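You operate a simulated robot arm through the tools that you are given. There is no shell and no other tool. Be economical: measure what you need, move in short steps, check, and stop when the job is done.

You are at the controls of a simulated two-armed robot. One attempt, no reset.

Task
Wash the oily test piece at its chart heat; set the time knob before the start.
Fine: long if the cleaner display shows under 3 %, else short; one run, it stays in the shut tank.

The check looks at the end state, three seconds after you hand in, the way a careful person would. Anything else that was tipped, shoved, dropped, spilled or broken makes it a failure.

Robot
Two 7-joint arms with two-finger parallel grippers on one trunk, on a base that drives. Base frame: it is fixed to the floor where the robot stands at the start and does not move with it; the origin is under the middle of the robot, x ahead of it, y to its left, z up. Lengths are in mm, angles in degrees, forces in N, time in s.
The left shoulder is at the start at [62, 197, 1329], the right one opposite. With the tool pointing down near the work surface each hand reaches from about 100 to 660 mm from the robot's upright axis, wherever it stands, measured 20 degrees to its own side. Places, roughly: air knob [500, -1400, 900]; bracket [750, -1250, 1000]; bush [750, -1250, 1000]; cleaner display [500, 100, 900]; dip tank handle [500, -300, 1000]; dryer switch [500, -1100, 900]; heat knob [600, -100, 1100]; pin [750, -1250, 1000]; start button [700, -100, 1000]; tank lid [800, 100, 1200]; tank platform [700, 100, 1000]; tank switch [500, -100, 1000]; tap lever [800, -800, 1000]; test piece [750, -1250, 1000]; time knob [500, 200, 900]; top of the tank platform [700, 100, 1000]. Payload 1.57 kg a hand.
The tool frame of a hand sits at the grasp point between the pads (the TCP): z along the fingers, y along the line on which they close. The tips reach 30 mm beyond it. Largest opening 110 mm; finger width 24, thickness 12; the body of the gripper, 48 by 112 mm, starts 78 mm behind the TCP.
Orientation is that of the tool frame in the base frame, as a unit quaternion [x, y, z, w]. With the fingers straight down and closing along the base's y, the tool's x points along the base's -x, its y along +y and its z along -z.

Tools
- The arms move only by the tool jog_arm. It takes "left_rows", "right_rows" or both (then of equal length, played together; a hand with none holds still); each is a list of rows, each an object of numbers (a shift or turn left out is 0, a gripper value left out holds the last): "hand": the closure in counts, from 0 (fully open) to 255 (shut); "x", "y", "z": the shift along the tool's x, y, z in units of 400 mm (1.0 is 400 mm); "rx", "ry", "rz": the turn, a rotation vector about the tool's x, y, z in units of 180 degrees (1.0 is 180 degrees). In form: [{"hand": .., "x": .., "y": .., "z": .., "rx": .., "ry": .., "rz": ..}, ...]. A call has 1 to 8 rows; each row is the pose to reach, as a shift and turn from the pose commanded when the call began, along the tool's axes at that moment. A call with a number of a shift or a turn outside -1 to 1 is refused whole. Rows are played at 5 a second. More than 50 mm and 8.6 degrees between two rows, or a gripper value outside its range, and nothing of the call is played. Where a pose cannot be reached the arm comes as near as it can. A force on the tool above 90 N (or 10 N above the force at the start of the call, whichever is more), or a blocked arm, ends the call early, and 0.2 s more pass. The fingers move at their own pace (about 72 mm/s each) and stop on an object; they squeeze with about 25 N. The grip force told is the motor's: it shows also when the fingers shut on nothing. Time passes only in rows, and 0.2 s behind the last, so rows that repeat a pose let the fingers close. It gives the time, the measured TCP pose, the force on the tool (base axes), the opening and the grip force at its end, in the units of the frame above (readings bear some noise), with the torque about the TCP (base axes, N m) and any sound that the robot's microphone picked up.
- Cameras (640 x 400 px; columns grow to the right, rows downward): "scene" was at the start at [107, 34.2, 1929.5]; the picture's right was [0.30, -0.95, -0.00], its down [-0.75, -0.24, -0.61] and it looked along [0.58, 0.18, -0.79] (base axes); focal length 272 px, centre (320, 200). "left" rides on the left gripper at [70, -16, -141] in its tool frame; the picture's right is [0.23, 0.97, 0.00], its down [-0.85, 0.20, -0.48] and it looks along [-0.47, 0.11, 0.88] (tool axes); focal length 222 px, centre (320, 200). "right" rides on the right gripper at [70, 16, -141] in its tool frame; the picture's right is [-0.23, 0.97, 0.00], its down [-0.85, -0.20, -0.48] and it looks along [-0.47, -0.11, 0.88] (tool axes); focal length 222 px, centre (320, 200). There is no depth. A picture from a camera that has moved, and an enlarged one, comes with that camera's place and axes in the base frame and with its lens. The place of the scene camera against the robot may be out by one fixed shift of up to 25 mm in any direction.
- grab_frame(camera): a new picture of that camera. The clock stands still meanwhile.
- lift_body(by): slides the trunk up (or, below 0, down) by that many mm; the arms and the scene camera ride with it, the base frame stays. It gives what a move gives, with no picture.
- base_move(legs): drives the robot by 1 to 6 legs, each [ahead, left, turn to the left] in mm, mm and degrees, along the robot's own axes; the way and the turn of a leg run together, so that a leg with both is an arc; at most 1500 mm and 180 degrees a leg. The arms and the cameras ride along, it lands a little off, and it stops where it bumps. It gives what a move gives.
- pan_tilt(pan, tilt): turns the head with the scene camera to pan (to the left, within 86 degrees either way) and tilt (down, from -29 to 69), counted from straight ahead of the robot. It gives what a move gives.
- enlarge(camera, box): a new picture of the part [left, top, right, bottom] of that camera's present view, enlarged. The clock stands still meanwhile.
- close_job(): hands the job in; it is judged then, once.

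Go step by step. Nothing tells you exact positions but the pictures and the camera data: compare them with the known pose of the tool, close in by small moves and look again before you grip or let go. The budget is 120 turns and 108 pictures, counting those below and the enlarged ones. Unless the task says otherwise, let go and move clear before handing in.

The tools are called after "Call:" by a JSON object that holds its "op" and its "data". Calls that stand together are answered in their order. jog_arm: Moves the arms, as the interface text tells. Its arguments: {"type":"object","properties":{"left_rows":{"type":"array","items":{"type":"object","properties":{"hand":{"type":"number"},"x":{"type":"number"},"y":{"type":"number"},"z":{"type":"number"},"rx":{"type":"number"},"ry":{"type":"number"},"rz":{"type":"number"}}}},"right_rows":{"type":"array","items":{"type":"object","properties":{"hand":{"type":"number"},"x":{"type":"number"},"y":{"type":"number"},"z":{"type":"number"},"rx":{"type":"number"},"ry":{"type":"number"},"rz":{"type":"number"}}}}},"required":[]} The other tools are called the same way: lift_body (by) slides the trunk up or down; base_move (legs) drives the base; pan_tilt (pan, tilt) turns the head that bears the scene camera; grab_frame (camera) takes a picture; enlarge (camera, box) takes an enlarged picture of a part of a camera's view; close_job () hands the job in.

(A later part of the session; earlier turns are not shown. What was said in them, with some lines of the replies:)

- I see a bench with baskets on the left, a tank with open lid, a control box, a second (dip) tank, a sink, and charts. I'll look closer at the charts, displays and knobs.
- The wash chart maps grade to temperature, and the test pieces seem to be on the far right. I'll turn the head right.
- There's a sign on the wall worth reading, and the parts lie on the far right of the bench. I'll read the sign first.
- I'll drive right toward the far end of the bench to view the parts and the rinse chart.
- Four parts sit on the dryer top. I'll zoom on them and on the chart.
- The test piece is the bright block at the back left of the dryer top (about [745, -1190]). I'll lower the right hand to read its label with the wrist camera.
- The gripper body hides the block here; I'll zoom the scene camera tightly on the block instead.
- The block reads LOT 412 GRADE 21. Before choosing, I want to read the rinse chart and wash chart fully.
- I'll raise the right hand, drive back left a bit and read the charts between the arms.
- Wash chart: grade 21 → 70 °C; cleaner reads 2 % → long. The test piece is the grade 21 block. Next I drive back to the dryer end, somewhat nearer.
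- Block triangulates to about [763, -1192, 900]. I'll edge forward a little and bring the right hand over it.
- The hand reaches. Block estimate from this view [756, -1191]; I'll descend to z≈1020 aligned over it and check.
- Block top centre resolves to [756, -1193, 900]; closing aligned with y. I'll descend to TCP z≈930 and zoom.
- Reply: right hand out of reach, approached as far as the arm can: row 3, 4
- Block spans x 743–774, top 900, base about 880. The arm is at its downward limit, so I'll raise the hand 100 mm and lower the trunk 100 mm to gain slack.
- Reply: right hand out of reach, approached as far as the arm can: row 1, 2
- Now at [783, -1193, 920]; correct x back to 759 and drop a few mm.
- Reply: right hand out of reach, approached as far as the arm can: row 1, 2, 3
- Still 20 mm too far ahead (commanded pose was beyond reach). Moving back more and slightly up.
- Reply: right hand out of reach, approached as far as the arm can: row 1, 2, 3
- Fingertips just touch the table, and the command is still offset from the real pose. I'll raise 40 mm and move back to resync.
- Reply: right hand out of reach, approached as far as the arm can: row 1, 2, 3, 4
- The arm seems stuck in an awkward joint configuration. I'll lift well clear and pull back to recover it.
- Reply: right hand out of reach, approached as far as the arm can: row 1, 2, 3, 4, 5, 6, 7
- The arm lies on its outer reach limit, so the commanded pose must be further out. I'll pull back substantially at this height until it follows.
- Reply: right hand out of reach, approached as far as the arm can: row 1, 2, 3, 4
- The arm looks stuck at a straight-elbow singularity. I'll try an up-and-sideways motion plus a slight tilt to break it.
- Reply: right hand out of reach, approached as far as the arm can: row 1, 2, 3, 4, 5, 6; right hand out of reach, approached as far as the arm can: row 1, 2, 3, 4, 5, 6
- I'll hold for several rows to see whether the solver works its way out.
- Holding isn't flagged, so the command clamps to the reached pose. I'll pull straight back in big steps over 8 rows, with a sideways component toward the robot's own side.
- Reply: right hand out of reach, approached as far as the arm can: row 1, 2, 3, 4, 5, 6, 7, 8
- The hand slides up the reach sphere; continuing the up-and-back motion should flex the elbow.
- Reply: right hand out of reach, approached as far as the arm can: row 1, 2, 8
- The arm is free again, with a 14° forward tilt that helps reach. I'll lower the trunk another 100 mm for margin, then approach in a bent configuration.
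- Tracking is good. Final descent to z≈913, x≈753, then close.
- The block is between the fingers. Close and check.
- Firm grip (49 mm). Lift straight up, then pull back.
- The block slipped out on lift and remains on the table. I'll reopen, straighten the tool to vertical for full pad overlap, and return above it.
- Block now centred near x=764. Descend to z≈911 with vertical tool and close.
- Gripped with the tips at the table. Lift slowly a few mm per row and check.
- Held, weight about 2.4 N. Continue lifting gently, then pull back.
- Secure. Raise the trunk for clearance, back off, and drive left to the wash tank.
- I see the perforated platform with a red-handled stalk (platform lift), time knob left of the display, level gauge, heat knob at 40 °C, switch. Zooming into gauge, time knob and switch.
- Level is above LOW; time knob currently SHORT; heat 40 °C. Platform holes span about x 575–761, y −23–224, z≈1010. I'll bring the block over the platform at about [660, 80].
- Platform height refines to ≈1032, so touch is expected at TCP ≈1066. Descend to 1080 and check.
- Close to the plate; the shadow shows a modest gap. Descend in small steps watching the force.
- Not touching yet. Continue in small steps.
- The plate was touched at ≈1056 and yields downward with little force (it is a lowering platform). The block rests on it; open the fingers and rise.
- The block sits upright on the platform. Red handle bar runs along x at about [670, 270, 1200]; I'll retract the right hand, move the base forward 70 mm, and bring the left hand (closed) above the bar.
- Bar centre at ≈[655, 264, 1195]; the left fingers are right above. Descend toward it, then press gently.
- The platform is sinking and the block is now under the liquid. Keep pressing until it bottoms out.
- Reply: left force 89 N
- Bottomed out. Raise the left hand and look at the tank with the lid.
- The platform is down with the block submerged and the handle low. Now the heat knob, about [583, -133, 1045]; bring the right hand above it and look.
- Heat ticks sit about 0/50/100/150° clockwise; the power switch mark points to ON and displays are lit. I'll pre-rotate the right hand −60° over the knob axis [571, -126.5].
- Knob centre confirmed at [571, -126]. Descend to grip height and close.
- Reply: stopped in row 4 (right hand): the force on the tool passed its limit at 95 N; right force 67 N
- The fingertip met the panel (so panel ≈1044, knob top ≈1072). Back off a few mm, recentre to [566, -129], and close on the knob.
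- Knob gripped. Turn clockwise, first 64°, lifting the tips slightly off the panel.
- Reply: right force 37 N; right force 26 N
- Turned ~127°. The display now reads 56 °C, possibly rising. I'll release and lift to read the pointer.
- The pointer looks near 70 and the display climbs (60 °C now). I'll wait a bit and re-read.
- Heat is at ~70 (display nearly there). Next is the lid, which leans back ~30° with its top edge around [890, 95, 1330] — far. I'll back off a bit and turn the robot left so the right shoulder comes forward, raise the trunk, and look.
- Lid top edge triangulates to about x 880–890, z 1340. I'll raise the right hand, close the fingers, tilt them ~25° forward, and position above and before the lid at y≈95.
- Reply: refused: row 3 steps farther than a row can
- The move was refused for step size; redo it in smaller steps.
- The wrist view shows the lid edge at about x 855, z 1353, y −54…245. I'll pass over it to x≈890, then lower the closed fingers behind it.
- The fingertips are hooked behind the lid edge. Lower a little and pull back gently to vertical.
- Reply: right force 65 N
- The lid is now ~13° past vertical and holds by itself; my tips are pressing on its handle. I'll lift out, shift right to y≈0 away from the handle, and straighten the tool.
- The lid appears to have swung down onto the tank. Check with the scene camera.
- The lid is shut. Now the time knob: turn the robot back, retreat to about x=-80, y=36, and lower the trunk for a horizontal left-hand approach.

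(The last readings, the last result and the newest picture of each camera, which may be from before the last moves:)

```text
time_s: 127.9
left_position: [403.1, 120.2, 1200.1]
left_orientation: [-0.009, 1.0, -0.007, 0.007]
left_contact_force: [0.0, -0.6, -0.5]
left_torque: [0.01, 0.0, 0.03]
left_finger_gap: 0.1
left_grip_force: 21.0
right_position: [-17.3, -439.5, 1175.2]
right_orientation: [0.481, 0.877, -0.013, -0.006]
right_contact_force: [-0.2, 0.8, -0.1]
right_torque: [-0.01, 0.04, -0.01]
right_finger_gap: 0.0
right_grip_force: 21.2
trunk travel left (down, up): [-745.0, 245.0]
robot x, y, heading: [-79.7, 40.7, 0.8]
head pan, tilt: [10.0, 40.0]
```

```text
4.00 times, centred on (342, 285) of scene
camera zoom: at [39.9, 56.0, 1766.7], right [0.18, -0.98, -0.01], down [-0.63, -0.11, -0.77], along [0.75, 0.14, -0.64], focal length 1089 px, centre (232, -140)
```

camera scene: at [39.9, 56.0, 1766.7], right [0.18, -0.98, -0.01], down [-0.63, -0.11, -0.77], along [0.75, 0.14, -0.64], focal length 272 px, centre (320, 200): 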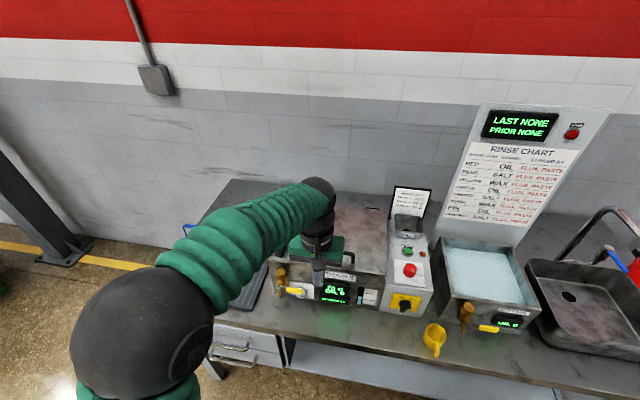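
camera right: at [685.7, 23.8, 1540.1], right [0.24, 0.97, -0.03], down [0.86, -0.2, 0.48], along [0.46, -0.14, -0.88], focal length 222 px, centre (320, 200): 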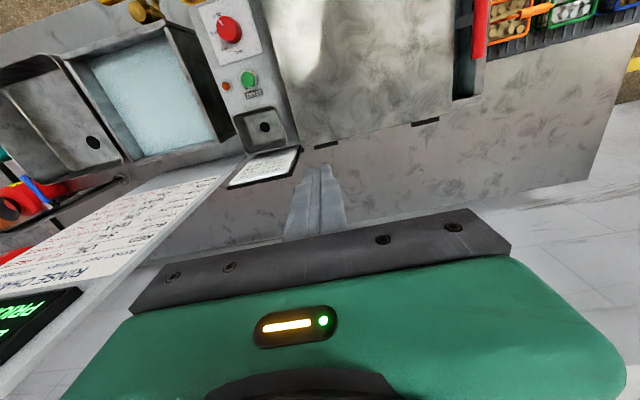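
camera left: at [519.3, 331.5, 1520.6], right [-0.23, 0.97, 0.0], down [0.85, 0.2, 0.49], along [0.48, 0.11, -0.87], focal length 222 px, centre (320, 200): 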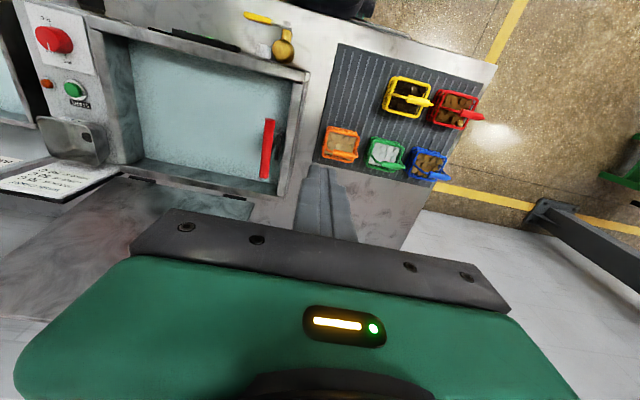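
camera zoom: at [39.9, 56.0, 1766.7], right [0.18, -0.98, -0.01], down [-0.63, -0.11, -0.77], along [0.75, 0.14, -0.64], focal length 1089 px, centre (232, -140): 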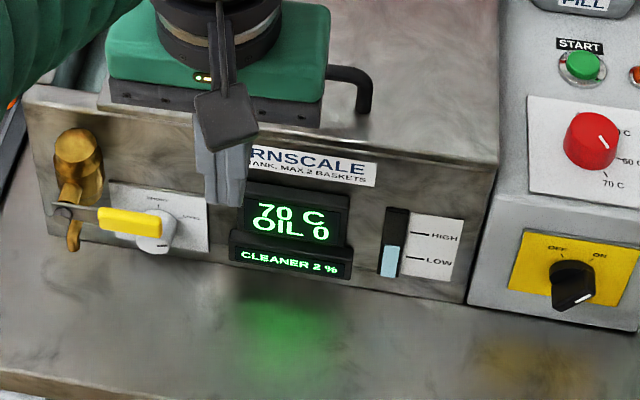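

Display shows 70 °C, cleaner 2 %. The time knob is at about [495, 208, 945]. I'll tilt the left hand to 75° (nearly horizontal) at a stand-off in front of it.

Call:
{"op": "jog_arm", "data": {"left_rows": [{"y": 0.03, "z": 0.03, "ry": -0.045, "hand": 116}, {"y": 0.06, "z": 0.06, "ry": -0.09}, {"y": 0.09, "z": 0.1, "ry": -0.135}, {"y": 0.12, "z": 0.14, "ry": -0.18}, {"y": 0.15, "z": 0.18, "ry": -0.225}, {"y": 0.18, "z": 0.22, "ry": -0.27}, {"y": 0.205, "z": 0.27, "ry": -0.315}, {"y": 0.22, "z": 0.32, "ry": -0.36}]}}

Call:
{"op": "jog_arm", "data": {"left_rows": [{"ry": -0.03}, {"ry": -0.057}, {"ry": -0.057}]}}

Call:
{"op": "grab_frame", "data": {"camera": "left"}}

```text
time_s: 129.5
left_position: [434.9, 168.7, 1170.7]
left_orientation: [-0.073, 0.847, -0.129, 0.511]
left_contact_force: [0.1, -0.1, -0.6]
left_torque: [0.0, 0.01, 0.01]
left_finger_gap: 60.3
left_grip_force: 0.1
left hand out of reach, approached as far as the arm can: row 5, 6, 7
right_position: [-18.1, -431.3, 1178.1]
right_orientation: [0.48, 0.877, -0.015, -0.004]
right_contact_force: [0.4, 1.0, -0.5]
right_torque: [-0.01, 0.0, -0.02]
right_finger_gap: 0.1
right_grip_force: 21.0
trunk travel left (down, up): [-745.0, 245.0]
robot x, y, heading: [-79.2, 41.6, 0.7]
head pan, tilt: [10.0, 40.0]
stopped in row 7 (left hand): the arm was blocked; the commanded pose is now the measured one
```

```text
time_s: 130.1
left_position: [457.4, 165.7, 1229.6]
left_orientation: [-0.135, 0.76, -0.19, 0.606]
left_contact_force: [0.1, -0.6, -0.5]
left_torque: [-0.02, 0.03, 0.0]
left_finger_gap: 59.9
left_grip_force: 0.2
left hand out of reach, approached as far as the arm can: row 1, 2, 3
right_position: [-17.6, -430.9, 1179.2]
right_orientation: [0.48, 0.877, -0.017, -0.004]
right_contact_force: [0.7, -0.1, -0.1]
right_torque: [-0.01, 0.0, -0.01]
right_finger_gap: 0.0
right_grip_force: 21.2
trunk travel left (down, up): [-745.0, 245.0]
robot x, y, heading: [-83.1, 40.6, 0.5]
head pan, tilt: [10.0, 40.0]
stopped in row 3 (left hand): the arm was blocked; the commanded pose is now the measured one
```

```text
17 pictures are left
camera left: at [303.6, 139.5, 1203.2], right [-0.03, 0.77, -0.64], down [-0.27, 0.61, 0.75], along [0.96, 0.19, 0.19], focal length 222 px, centre (320, 200)
```

left: 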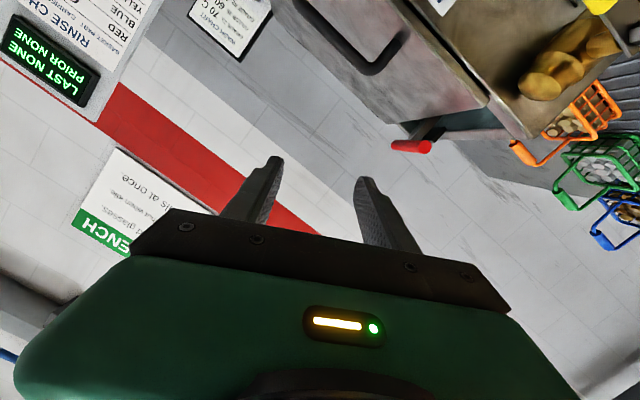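

The arm got cramped too close to the body. Back the robot off 130 mm, then restore the orientation while extending.

Call:
{"op": "base_move", "data": {"legs": [[-130, 0, 0]]}}

Call:
{"op": "jog_arm", "data": {"left_rows": [{"x": 0.01, "y": 0.032, "z": 0.055, "rx": -0.007, "ry": 0.002, "rz": 0.024}, {"x": 0.02, "y": 0.064, "z": 0.11, "rx": -0.014, "ry": 0.004, "rz": 0.048}, {"x": 0.03, "y": 0.096, "z": 0.165, "rx": -0.022, "ry": 0.006, "rz": 0.072}, {"x": 0.04, "y": 0.128, "z": 0.22, "rx": -0.03, "ry": 0.008, "rz": 0.096}, {"x": 0.05, "y": 0.16, "z": 0.275, "rx": -0.037, "ry": 0.01, "rz": 0.12}, {"x": 0.057, "y": 0.192, "z": 0.329, "rx": -0.044, "ry": 0.0114, "rz": 0.143}]}}

```text
time_s: 131.4
left_position: [329.1, 161.6, 1228.1]
left_orientation: [-0.134, 0.761, -0.192, 0.605]
left_contact_force: [0.0, -0.5, -0.4]
left_torque: [-0.03, 0.03, -0.03]
left_finger_gap: 59.8
left_grip_force: 0.0
right_position: [-145.2, -433.4, 1178.2]
right_orientation: [0.48, 0.877, -0.016, -0.006]
right_contact_force: [0.1, 0.4, 0.2]
right_torque: [0.01, 0.01, 0.0]
right_finger_gap: 0.0
right_grip_force: 21.6
trunk travel left (down, up): [-745.0, 245.0]
robot x, y, heading: [-208.1, 38.8, 0.6]
head pan, tilt: [10.0, 40.0]
```

```text
time_s: 132.8
left_position: [452.6, 203.5, 1146.2]
left_orientation: [0.004, 0.793, -0.002, 0.609]
left_contact_force: [-0.2, -0.3, 0.3]
left_torque: [0.01, -0.01, 0.01]
left_finger_gap: 60.1
left_grip_force: 0.0
right_position: [-146.9, -433.1, 1175.8]
right_orientation: [0.479, 0.877, -0.015, -0.005]
right_contact_force: [0.1, 0.1, -0.5]
right_torque: [-0.01, 0.01, 0.0]
right_finger_gap: 0.0
right_grip_force: 21.8
trunk travel left (down, up): [-745.0, 245.0]
robot x, y, heading: [-206.3, 42.0, 0.5]
head pan, tilt: [10.0, 40.0]
```

Orientation is exact now. Back away and lower to knob height at a stand-off.

Call:
{"op": "jog_arm", "data": {"left_rows": [{"x": 0.03, "z": -0.115, "y": 0.01}, {"x": 0.09, "z": -0.144, "y": 0.01}, {"x": 0.187, "z": -0.118, "y": 0.01}, {"x": 0.283, "z": -0.092, "y": 0.01}, {"x": 0.38, "z": -0.067, "y": 0.01}, {"x": 0.477, "z": -0.041, "y": 0.01}]}}

Call:
{"op": "grab_frame", "data": {"camera": "left"}}

Call:
{"op": "enlarge", "data": {"camera": "scene", "box": [260, 200, 420, 320]}}

```text
time_s: 134.2
left_position: [388.0, 207.5, 968.2]
left_orientation: [0.001, 0.793, -0.001, 0.609]
left_contact_force: [1.4, 0.8, -0.6]
left_torque: [0.0, -0.02, 0.01]
left_finger_gap: 60.3
left_grip_force: 0.1
right_position: [-146.8, -432.0, 1178.8]
right_orientation: [0.48, 0.877, -0.017, -0.005]
right_contact_force: [0.4, -0.8, 0.0]
right_torque: [0.02, 0.01, -0.01]
right_finger_gap: 0.0
right_grip_force: 21.2
trunk travel left (down, up): [-745.0, 245.0]
robot x, y, heading: [-210.8, 41.9, 0.8]
head pan, tilt: [10.0, 40.0]
```

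```text
16 pictures are left
camera left: at [233.2, 192.9, 937.1], right [-0.06, 0.97, -0.22], down [-0.24, 0.2, 0.95], along [0.97, 0.11, 0.22], focal length 222 px, centre (320, 200)
```

left: 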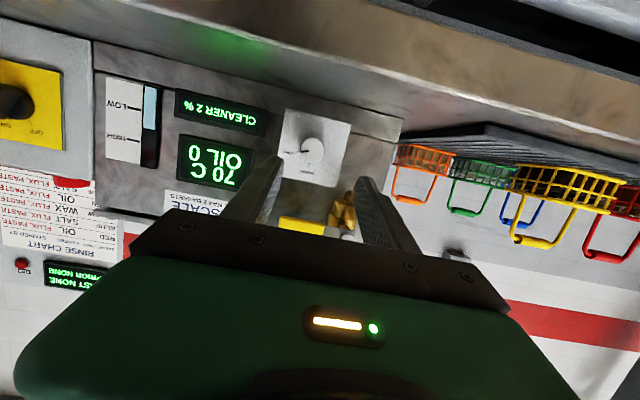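

```text
3.33 times, centred on (340, 260) of scene
camera zoom: at [-88.7, 66.6, 1766.6], right [0.18, -0.98, 0.0], down [-0.63, -0.12, -0.76], along [0.75, 0.14, -0.64], focal length 908 px, centre (253, 0)
```

zoom: 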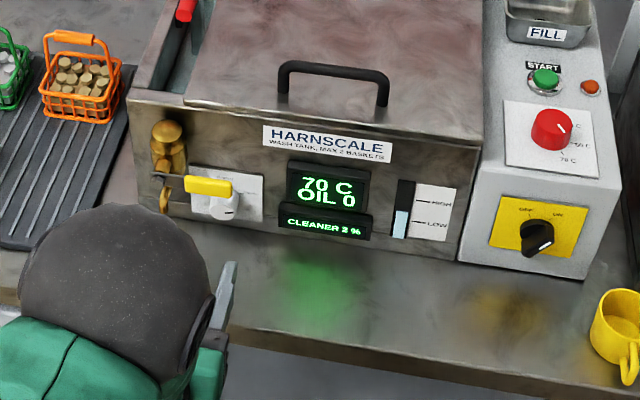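

Call:
{"op": "enlarge", "data": {"camera": "left", "box": [270, 100, 360, 240]}}

```text
2.86 times, centred on (315, 170) of left
camera zoom: at [233.2, 192.9, 937.1], right [-0.06, 0.97, -0.22], down [-0.24, 0.2, 0.95], along [0.97, 0.11, 0.22], focal length 635 px, centre (334, 286)
```

zoom: 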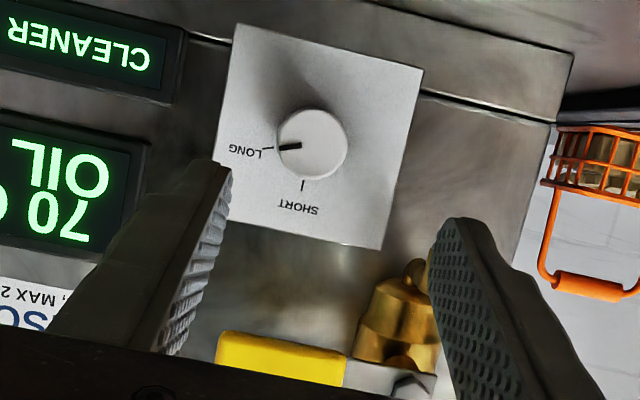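

The time knob's black mark already points at LONG, so it needs no change. I'll retract the left hand, raise the trunk, and drive in to press START with the right hand.

Call:
{"op": "jog_arm", "data": {"left_rows": [{"x": 0.026, "z": -0.097}, {"x": 0.052, "z": -0.193}, {"x": -0.057, "z": -0.222}, {"x": -0.166, "z": -0.251}, {"x": -0.275, "z": -0.28}, {"x": -0.384, "z": -0.309}]}}

Call:
{"op": "lift_body", "data": {"by": 200}}

Call:
{"op": "base_move", "data": {"legs": [[0, 60, 0], [290, 0, 0]]}}

```text
time_s: 135.6
left_position: [322.8, 203.8, 1147.8]
left_orientation: [0.003, 0.793, -0.003, 0.61]
left_contact_force: [-0.3, 0.1, 0.0]
left_torque: [-0.01, 0.04, -0.01]
left_finger_gap: 60.2
left_grip_force: 0.0
left hand out of reach, approached as far as the arm can: row 5, 6
right_position: [-149.4, -433.2, 1178.1]
right_orientation: [0.479, 0.877, -0.015, -0.003]
right_contact_force: [-0.6, -0.6, 0.2]
right_torque: [0.02, -0.01, 0.03]
right_finger_gap: 0.1
right_grip_force: 21.4
trunk travel left (down, up): [-745.0, 245.0]
robot x, y, heading: [-207.7, 37.3, 0.6]
head pan, tilt: [10.0, 40.0]
```

```text
time_s: 137.8
left_position: [326.1, 204.9, 1346.5]
left_orientation: [0.001, 0.794, -0.002, 0.609]
left_contact_force: [-0.2, 0.5, 1.0]
left_torque: [-0.02, 0.01, 0.01]
left_finger_gap: 60.2
left_grip_force: 0.1
right_position: [-147.6, -432.8, 1379.7]
right_orientation: [0.479, 0.878, -0.016, -0.005]
right_contact_force: [1.2, -0.5, -0.3]
right_torque: [-0.03, 0.0, 0.01]
right_finger_gap: 0.1
right_grip_force: 21.4
trunk travel left (down, up): [-945.0, 45.0]
robot x, y, heading: [-205.5, 41.4, 0.6]
head pan, tilt: [10.0, 40.0]
```

```text
time_s: 140.4
left_position: [608.1, 299.5, 1345.4]
left_orientation: [-0.005, 0.793, -0.009, 0.61]
left_contact_force: [-1.3, 2.7, 0.1]
left_torque: [-0.04, -0.03, -0.19]
left_finger_gap: 59.8
left_grip_force: 0.0
right_position: [134.8, -337.9, 1389.5]
right_orientation: [0.48, 0.877, -0.023, 0.003]
right_contact_force: [-0.1, 1.1, 0.4]
right_torque: [-0.1, -0.03, 0.0]
right_finger_gap: 0.0
right_grip_force: 21.6
trunk travel left (down, up): [-945.0, 45.0]
robot x, y, heading: [75.9, 107.0, 0.7]
head pan, tilt: [10.0, 40.0]
```

Call:
{"op": "jog_arm", "data": {"right_rows": [{"x": -0.019, "y": 0.099, "rz": -0.04}, {"x": -0.038, "y": 0.198, "rz": -0.08}, {"x": -0.057, "y": 0.297, "rz": -0.12}, {"x": -0.076, "y": 0.396, "rz": -0.16}, {"x": -0.095, "y": 0.495, "rz": -0.2}, {"x": -0.114, "y": 0.594, "rz": -0.24}, {"x": -0.133, "y": 0.693, "rz": -0.28}, {"x": -0.152, "y": 0.793, "rz": -0.317}]}}

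```text
time_s: 142.2
left_position: [616.5, 287.4, 1343.6]
left_orientation: [-0.002, 0.794, -0.004, 0.608]
left_contact_force: [0.3, -0.3, 0.3]
left_torque: [0.02, -0.04, 0.01]
left_finger_gap: 60.1
left_grip_force: 0.0
right_position: [444.3, -229.8, 1371.6]
right_orientation: [0.0, 1.0, -0.017, -0.013]
right_contact_force: [0.3, -0.9, -0.8]
right_torque: [-0.02, 0.01, -0.02]
right_finger_gap: 0.0
right_grip_force: 21.1
trunk travel left (down, up): [-945.0, 45.0]
robot x, y, heading: [82.7, 110.8, 0.7]
head pan, tilt: [10.0, 40.0]
```

Call:
{"op": "jog_arm", "data": {"right_rows": [{"x": -0.06, "y": 0.033, "z": 0.065}, {"x": -0.12, "y": 0.066, "z": 0.13}, {"x": -0.18, "y": 0.1, "z": 0.2}, {"x": -0.24, "y": 0.13, "z": 0.27}, {"x": -0.3, "y": 0.165, "z": 0.34}, {"x": -0.36, "y": 0.2, "z": 0.41}, {"x": -0.42, "y": 0.23, "z": 0.48}, {"x": -0.48, "y": 0.26, "z": 0.545}]}}

Call:
{"op": "grab_frame", "data": {"camera": "right"}}

```text
time_s: 144.0
left_position: [615.3, 277.7, 1344.9]
left_orientation: [-0.001, 0.794, -0.001, 0.608]
left_contact_force: [-0.4, 0.8, 0.0]
left_torque: [0.01, 0.01, -0.03]
left_finger_gap: 59.8
left_grip_force: 0.0
right_position: [628.1, -143.7, 1145.0]
right_orientation: [0.001, 1.0, -0.013, -0.012]
right_contact_force: [-0.2, 0.1, -0.1]
right_torque: [-0.04, 0.01, 0.0]
right_finger_gap: 0.1
right_grip_force: 21.3
trunk travel left (down, up): [-945.0, 45.0]
robot x, y, heading: [83.5, 107.6, 0.6]
head pan, tilt: [10.0, 40.0]
```

```text
13 pictures are left
camera right: at [562.8, -121.3, 1287.9], right [0.23, 0.97, -0.03], down [0.87, -0.19, 0.46], along [0.45, -0.13, -0.89], focal length 222 px, centre (320, 200)
```

right: 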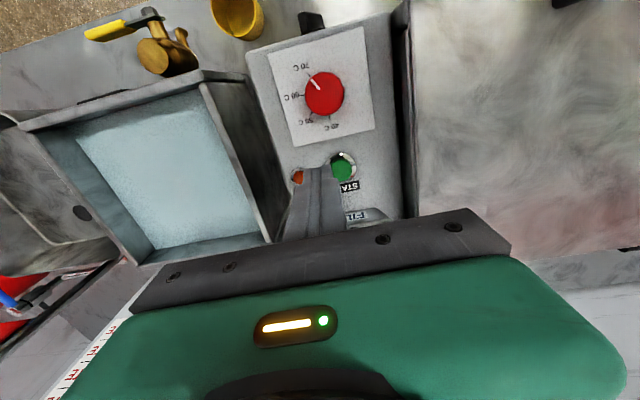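

START button at ≈[645, -124]. Align above it and lower close.

Call:
{"op": "jog_arm", "data": {"right_rows": [{"x": -0.0425, "y": 0.048}, {"x": -0.0425, "y": 0.048, "z": 0.05}, {"x": -0.0425, "y": 0.048, "z": 0.1}, {"x": -0.0425, "y": 0.048, "z": 0.1}]}}

Call:
{"op": "enlarge", "data": {"camera": "right", "box": [240, 100, 420, 240]}}

```text
time_s: 145.0
left_position: [612.4, 274.1, 1346.4]
left_orientation: [0.0, 0.794, -0.001, 0.609]
left_contact_force: [0.0, 0.2, 0.4]
left_torque: [0.02, 0.0, -0.04]
left_finger_gap: 60.2
left_grip_force: 0.1
right_position: [645.0, -127.2, 1104.0]
right_orientation: [0.002, 1.0, -0.012, -0.01]
right_contact_force: [0.5, 1.2, 0.2]
right_torque: [0.0, -0.01, -0.01]
right_finger_gap: 0.0
right_grip_force: 20.6
trunk travel left (down, up): [-945.0, 45.0]
robot x, y, heading: [79.1, 105.7, 0.5]
head pan, tilt: [10.0, 40.0]
```

```text
2.86 times, centred on (330, 170) of right
camera zoom: at [578.2, -106.7, 1246.9], right [0.23, 0.97, -0.03], down [0.86, -0.19, 0.46], along [0.45, -0.13, -0.88], focal length 635 px, centre (291, 286)
```

zoom: 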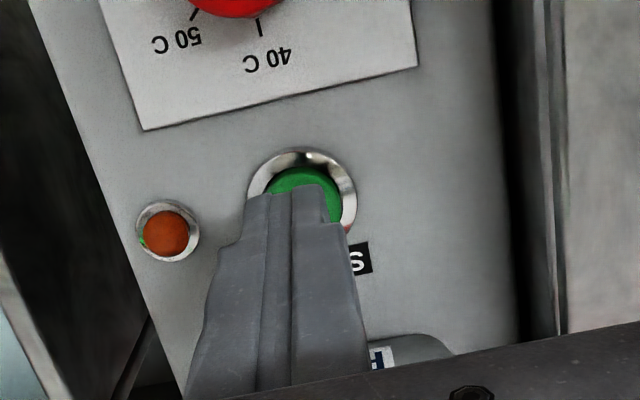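

Small correction, then press slowly while watching the force.

Call:
{"op": "jog_arm", "data": {"right_rows": [{"x": -0.005, "y": 0.008}, {"x": -0.005, "y": 0.008, "z": 0.012}, {"x": -0.005, "y": 0.008, "z": 0.024}, {"x": -0.005, "y": 0.008, "z": 0.034}]}}

```text
time_s: 146.0
left_position: [614.4, 272.9, 1347.4]
left_orientation: [0.001, 0.793, -0.001, 0.609]
left_contact_force: [-0.5, 0.0, 0.0]
left_torque: [-0.02, 0.01, 0.01]
left_finger_gap: 60.0
left_grip_force: 0.0
right_position: [645.9, -126.6, 1090.4]
right_orientation: [0.002, 1.0, -0.011, -0.011]
right_contact_force: [-0.1, -0.5, 0.2]
right_torque: [0.0, 0.0, 0.02]
right_finger_gap: 0.0
right_grip_force: 21.6
trunk travel left (down, up): [-945.0, 45.0]
robot x, y, heading: [80.6, 108.6, 0.8]
head pan, tilt: [10.0, 40.0]
```

Call:
{"op": "jog_arm", "data": {"right_rows": [{"z": 0.006}, {"z": 0.012}, {"z": 0.018}]}}

```text
time_s: 146.8
left_position: [615.3, 272.1, 1346.1]
left_orientation: [0.0, 0.793, 0.0, 0.609]
left_contact_force: [-0.4, -0.1, -0.1]
left_torque: [-0.01, -0.01, -0.01]
left_finger_gap: 60.1
left_grip_force: 0.1
right_position: [646.4, -126.2, 1082.4]
right_orientation: [0.003, 1.0, -0.011, -0.01]
right_contact_force: [-0.1, 0.2, -0.1]
right_torque: [0.01, -0.03, -0.02]
right_finger_gap: 0.2
right_grip_force: 21.0
trunk travel left (down, up): [-945.0, 45.0]
robot x, y, heading: [79.6, 101.1, 0.4]
head pan, tilt: [10.0, 40.0]
```

Call:
{"op": "jog_arm", "data": {"right_rows": [{"z": 0.004}, {"z": 0.008}, {"z": 0.012}]}}

```text
time_s: 147.6
left_position: [613.9, 272.9, 1346.8]
left_orientation: [0.0, 0.793, 0.0, 0.609]
left_contact_force: [-0.3, 0.9, 0.0]
left_torque: [-0.01, 0.0, 0.05]
left_finger_gap: 59.9
left_grip_force: 0.1
right_position: [646.4, -127.9, 1079.1]
right_orientation: [0.002, 1.0, -0.012, -0.01]
right_contact_force: [1.9, 0.7, 5.1]
right_torque: [0.04, -0.1, -0.01]
right_finger_gap: 0.0
right_grip_force: 21.0
trunk travel left (down, up): [-945.0, 45.0]
robot x, y, heading: [79.6, 106.5, 0.6]
head pan, tilt: [10.0, 40.0]
heard: click
```

A click was heard. Lift off and look at the lamp and display.

Call:
{"op": "jog_arm", "data": {"right_rows": [{"z": -0.03}, {"z": -0.1}, {"z": -0.2}, {"z": -0.3}, {"z": -0.3, "x": 0.08}, {"z": -0.35, "x": 0.18}, {"z": -0.4, "x": 0.26}]}}

Call:
{"op": "pan_tilt", "data": {"pan": -8, "tilt": 50}}

Call:
{"op": "grab_frame", "data": {"camera": "scene"}}

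```text
time_s: 149.2
left_position: [612.4, 272.9, 1347.3]
left_orientation: [0.001, 0.793, -0.001, 0.609]
left_contact_force: [-0.2, -0.2, -0.3]
left_torque: [-0.01, 0.0, 0.01]
left_finger_gap: 60.2
left_grip_force: 0.1
right_position: [541.3, -123.1, 1242.6]
right_orientation: [0.002, 1.0, -0.011, -0.01]
right_contact_force: [0.7, 0.2, -0.1]
right_torque: [0.03, -0.01, 0.01]
right_finger_gap: 0.0
right_grip_force: 21.6
trunk travel left (down, up): [-945.0, 45.0]
robot x, y, heading: [77.9, 107.1, 0.5]
head pan, tilt: [10.0, 40.0]
```

```text
time_s: 150.0
left_position: [613.0, 271.6, 1346.6]
left_orientation: [0.001, 0.793, -0.001, 0.609]
left_contact_force: [0.1, 0.3, -0.3]
left_torque: [0.01, -0.04, 0.0]
left_finger_gap: 59.9
left_grip_force: 0.0
right_position: [544.7, -123.6, 1240.3]
right_orientation: [0.003, 1.0, -0.011, -0.011]
right_contact_force: [0.0, -0.1, 0.3]
right_torque: [0.01, -0.04, 0.03]
right_finger_gap: 0.2
right_grip_force: 21.7
trunk travel left (down, up): [-945.0, 45.0]
robot x, y, heading: [74.7, 107.7, 0.6]
head pan, tilt: [-8.0, 50.0]
```

```text
11 pictures are left
camera scene: at [191.1, 108.0, 1952.5], right [-0.13, -0.99, 0.0], down [-0.76, 0.1, -0.64], along [0.64, -0.08, -0.77], focal length 272 px, centre (320, 200)
```

scene: 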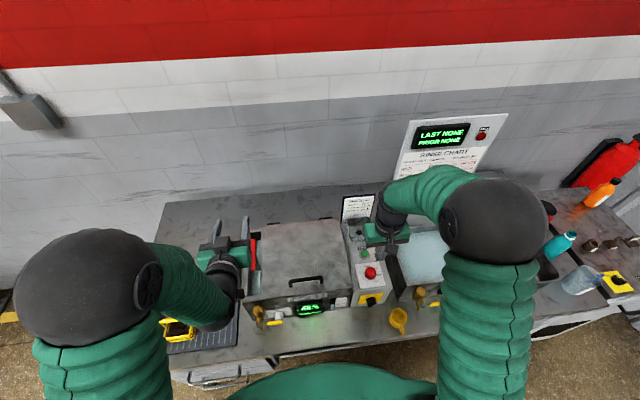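

Call:
{"op": "enlarge", "data": {"camera": "scene", "box": [240, 215, 420, 330]}}

Call:
{"op": "enlarge", "data": {"camera": "right", "box": [220, 40, 460, 240]}}

```text
3.48 times, centred on (330, 272) of scene
camera zoom: at [191.1, 108.0, 1952.5], right [-0.13, -0.99, 0.0], down [-0.76, 0.1, -0.64], along [0.64, -0.08, -0.77], focal length 947 px, centre (285, -52)
```

zoom: 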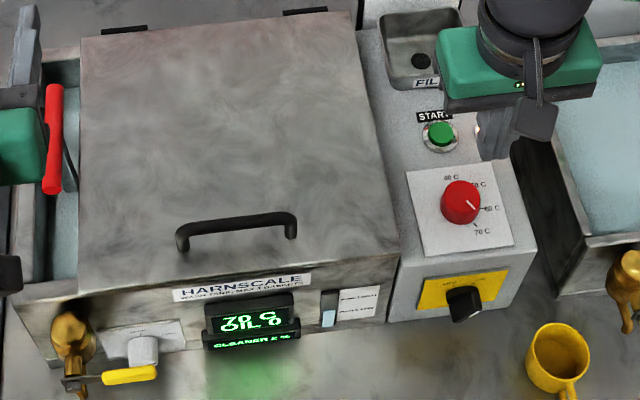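

```text
2.00 times, centred on (340, 140) of right
camera zoom: at [478.4, -102.5, 1383.8], right [0.23, 0.97, -0.03], down [0.86, -0.19, 0.46], along [0.45, -0.13, -0.89], focal length 444 px, centre (280, 320)
```

zoom: 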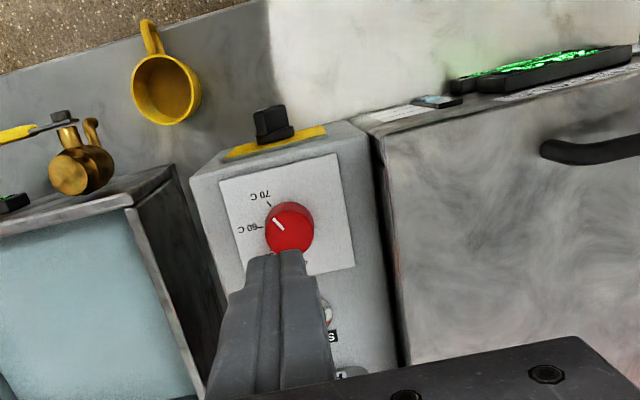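

I'll move the right hand clear of the panel and check the lamp and display closely.

Call:
{"op": "jog_arm", "data": {"right_rows": [{"x": 0.06, "y": -0.05, "z": -0.06}, {"x": 0.12, "y": -0.13, "z": -0.12}, {"x": 0.18, "y": -0.21, "z": -0.18}, {"x": 0.22, "y": -0.3, "z": -0.22}, {"x": 0.25, "y": -0.38, "z": -0.25}]}}

Call:
{"op": "enlarge", "data": {"camera": "scene", "box": [290, 235, 400, 325]}}

```text
time_s: 151.2
left_position: [613.4, 271.8, 1347.2]
left_orientation: [0.001, 0.793, 0.0, 0.609]
left_contact_force: [0.7, 0.2, 0.7]
left_torque: [0.0, -0.03, 0.02]
left_finger_gap: 60.1
left_grip_force: 0.1
right_position: [446.9, -272.9, 1346.5]
right_orientation: [0.002, 1.0, -0.011, -0.011]
right_contact_force: [0.5, -1.0, 1.3]
right_torque: [-0.01, 0.0, 0.02]
right_finger_gap: 0.3
right_grip_force: 21.2
trunk travel left (down, up): [-945.0, 45.0]
robot x, y, heading: [79.7, 104.5, 0.5]
head pan, tilt: [-8.0, 50.0]
```

```text
4.44 times, centred on (345, 280) of scene
camera zoom: at [191.2, 106.3, 1952.5], right [-0.13, -0.99, 0.0], down [-0.76, 0.1, -0.64], along [0.64, -0.08, -0.77], focal length 1210 px, centre (209, -156)
```

zoom: 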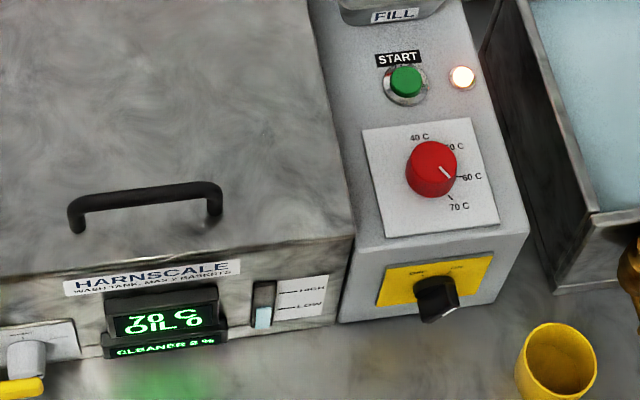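

The run lamp is lit: the wash is running. I'll back away with both hands clear and let time pass.

Call:
{"op": "base_move", "data": {"legs": [[-270, 0, 0], [200, 0, 0], [-200, 0, 0], [200, 0, 0], [-200, 0, 0]]}}

Call:
{"op": "pan_tilt", "data": {"pan": -5, "tilt": 42}}

Call:
{"op": "enlarge", "data": {"camera": "scene", "box": [220, 170, 420, 320]}}

```text
time_s: 157.9
left_position: [353.2, 268.9, 1344.0]
left_orientation: [0.002, 0.795, -0.001, 0.607]
left_contact_force: [0.7, -1.3, -0.1]
left_torque: [0.0, 0.0, 0.02]
left_finger_gap: 59.9
left_grip_force: 0.0
right_position: [186.5, -275.0, 1344.1]
right_orientation: [0.002, 1.0, -0.011, -0.013]
right_contact_force: [-0.7, 0.2, 0.6]
right_torque: [0.0, 0.0, -0.05]
right_finger_gap: 0.0
right_grip_force: 21.0
trunk travel left (down, up): [-945.0, 45.0]
robot x, y, heading: [-190.7, 104.2, 0.5]
head pan, tilt: [-8.0, 50.0]
```

```text
time_s: 158.6
left_position: [349.7, 267.9, 1346.5]
left_orientation: [0.002, 0.794, -0.001, 0.608]
left_contact_force: [0.1, 0.5, -0.2]
left_torque: [0.02, -0.02, 0.03]
left_finger_gap: 59.9
left_grip_force: 0.0
right_position: [182.3, -275.0, 1345.4]
right_orientation: [0.003, 1.0, -0.011, -0.012]
right_contact_force: [0.6, 0.3, -0.7]
right_torque: [-0.01, 0.01, -0.01]
right_finger_gap: 0.0
right_grip_force: 21.0
trunk travel left (down, up): [-945.0, 45.0]
robot x, y, heading: [-183.3, 106.7, 0.7]
head pan, tilt: [-5.0, 42.0]
```

```text
2.67 times, centred on (320, 245) of scene
camera zoom: at [-64.1, 108.1, 1963.3], right [-0.08, -1.0, 0.0], down [-0.67, 0.05, -0.74], along [0.74, -0.06, -0.67], focal length 726 px, centre (320, 80)
```

zoom: 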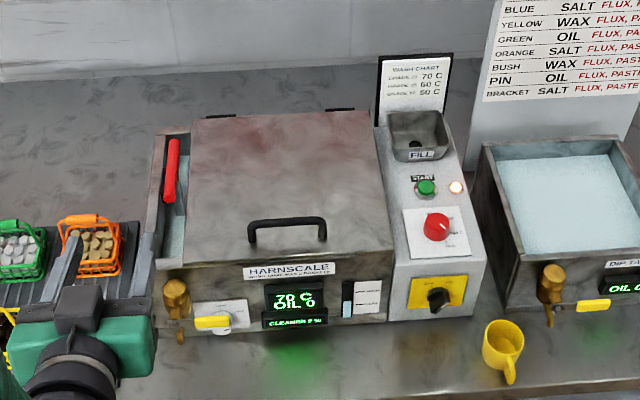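

Still running (lamp lit). Keep waiting.

Call:
{"op": "base_move", "data": {"legs": [[150, 0, 0], [-150, 0, 0], [150, 0, 0], [-150, 0, 0], [150, 0, 0], [-150, 0, 0]]}}

Call:
{"op": "base_move", "data": {"legs": [[150, 0, 0], [-150, 0, 0], [150, 0, 0], [-150, 0, 0], [150, 0, 0], [-150, 0, 0]]}}

Call:
{"op": "enlarge", "data": {"camera": "scene", "box": [260, 220, 400, 310]}}

```text
time_s: 164.8
left_position: [356.9, 267.5, 1343.6]
left_orientation: [0.003, 0.795, -0.002, 0.606]
left_contact_force: [0.3, 0.9, 0.7]
left_torque: [0.0, 0.0, -0.02]
left_finger_gap: 60.0
left_grip_force: 0.0
right_position: [187.7, -276.3, 1343.2]
right_orientation: [0.003, 1.0, -0.011, -0.014]
right_contact_force: [-0.3, -0.1, -0.2]
right_torque: [-0.02, 0.01, 0.0]
right_finger_gap: 0.3
right_grip_force: 20.7
trunk travel left (down, up): [-945.0, 45.0]
robot x, y, heading: [-186.7, 103.7, 0.3]
head pan, tilt: [-5.0, 42.0]
```

```text
time_s: 171.0
left_position: [358.1, 266.0, 1345.6]
left_orientation: [0.003, 0.795, -0.001, 0.606]
left_contact_force: [0.1, 0.6, -0.4]
left_torque: [0.0, -0.01, 0.02]
left_finger_gap: 59.8
left_grip_force: 0.0
right_position: [188.9, -276.9, 1344.2]
right_orientation: [0.004, 1.0, -0.011, -0.013]
right_contact_force: [-1.3, 0.5, -0.2]
right_torque: [0.01, 0.02, -0.01]
right_finger_gap: 0.2
right_grip_force: 21.6
trunk travel left (down, up): [-945.0, 45.0]
robot x, y, heading: [-181.7, 101.5, 0.1]
head pan, tilt: [-5.0, 42.0]
```

```text
4.44 times, centred on (330, 265) of scene
camera zoom: at [-52.1, 107.4, 1962.8], right [-0.08, -1.0, 0.0], down [-0.67, 0.06, -0.74], along [0.74, -0.06, -0.68], focal length 1210 px, centre (276, -89)
```

zoom: 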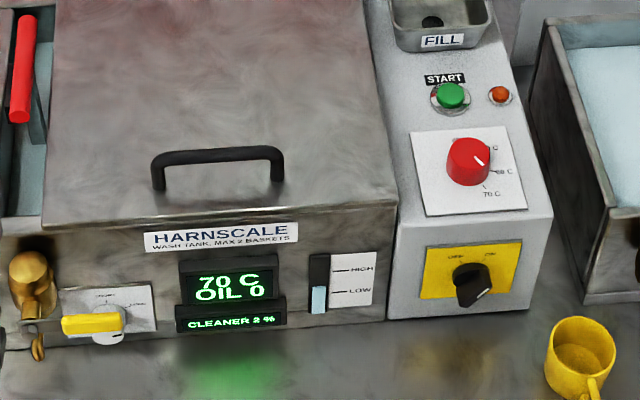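

The lamp has gone out, so the run is done: 70 °C, LONG, lid shut, both hands clear. Handing in.

Call:
{"op": "close_job", "data": {}}

```text
The job is handed in.
```

The grade 21 test piece had one long wash at 70 °C and is still in the shut tank. I handed in after the run lamp went out.

- **Piece:** I took "test piece" to be the grey block labelled LOT 412, GRADE 21, not the pin, bush or bracket. The wash chart gives 70 °C for grade 21.
- **Time:** The cleaner display showed 2 %, so long. When I looked at the knob up close before starting, it already pointed at LONG, so I did not turn it.
- **Not confirmed:** The tank's OIL reading stayed at 0. I did not open the lid to look at the piece afterwards.
- **Slips and knocks:**
  - The block slipped from my first grip and stayed on the dryer top.
  - While setting the heat knob, the right fingers pressed the control panel at about 95 N before stopping.
  - The lid dropped shut on its own after I pulled it past upright.
  - I saw no damage from any of these.
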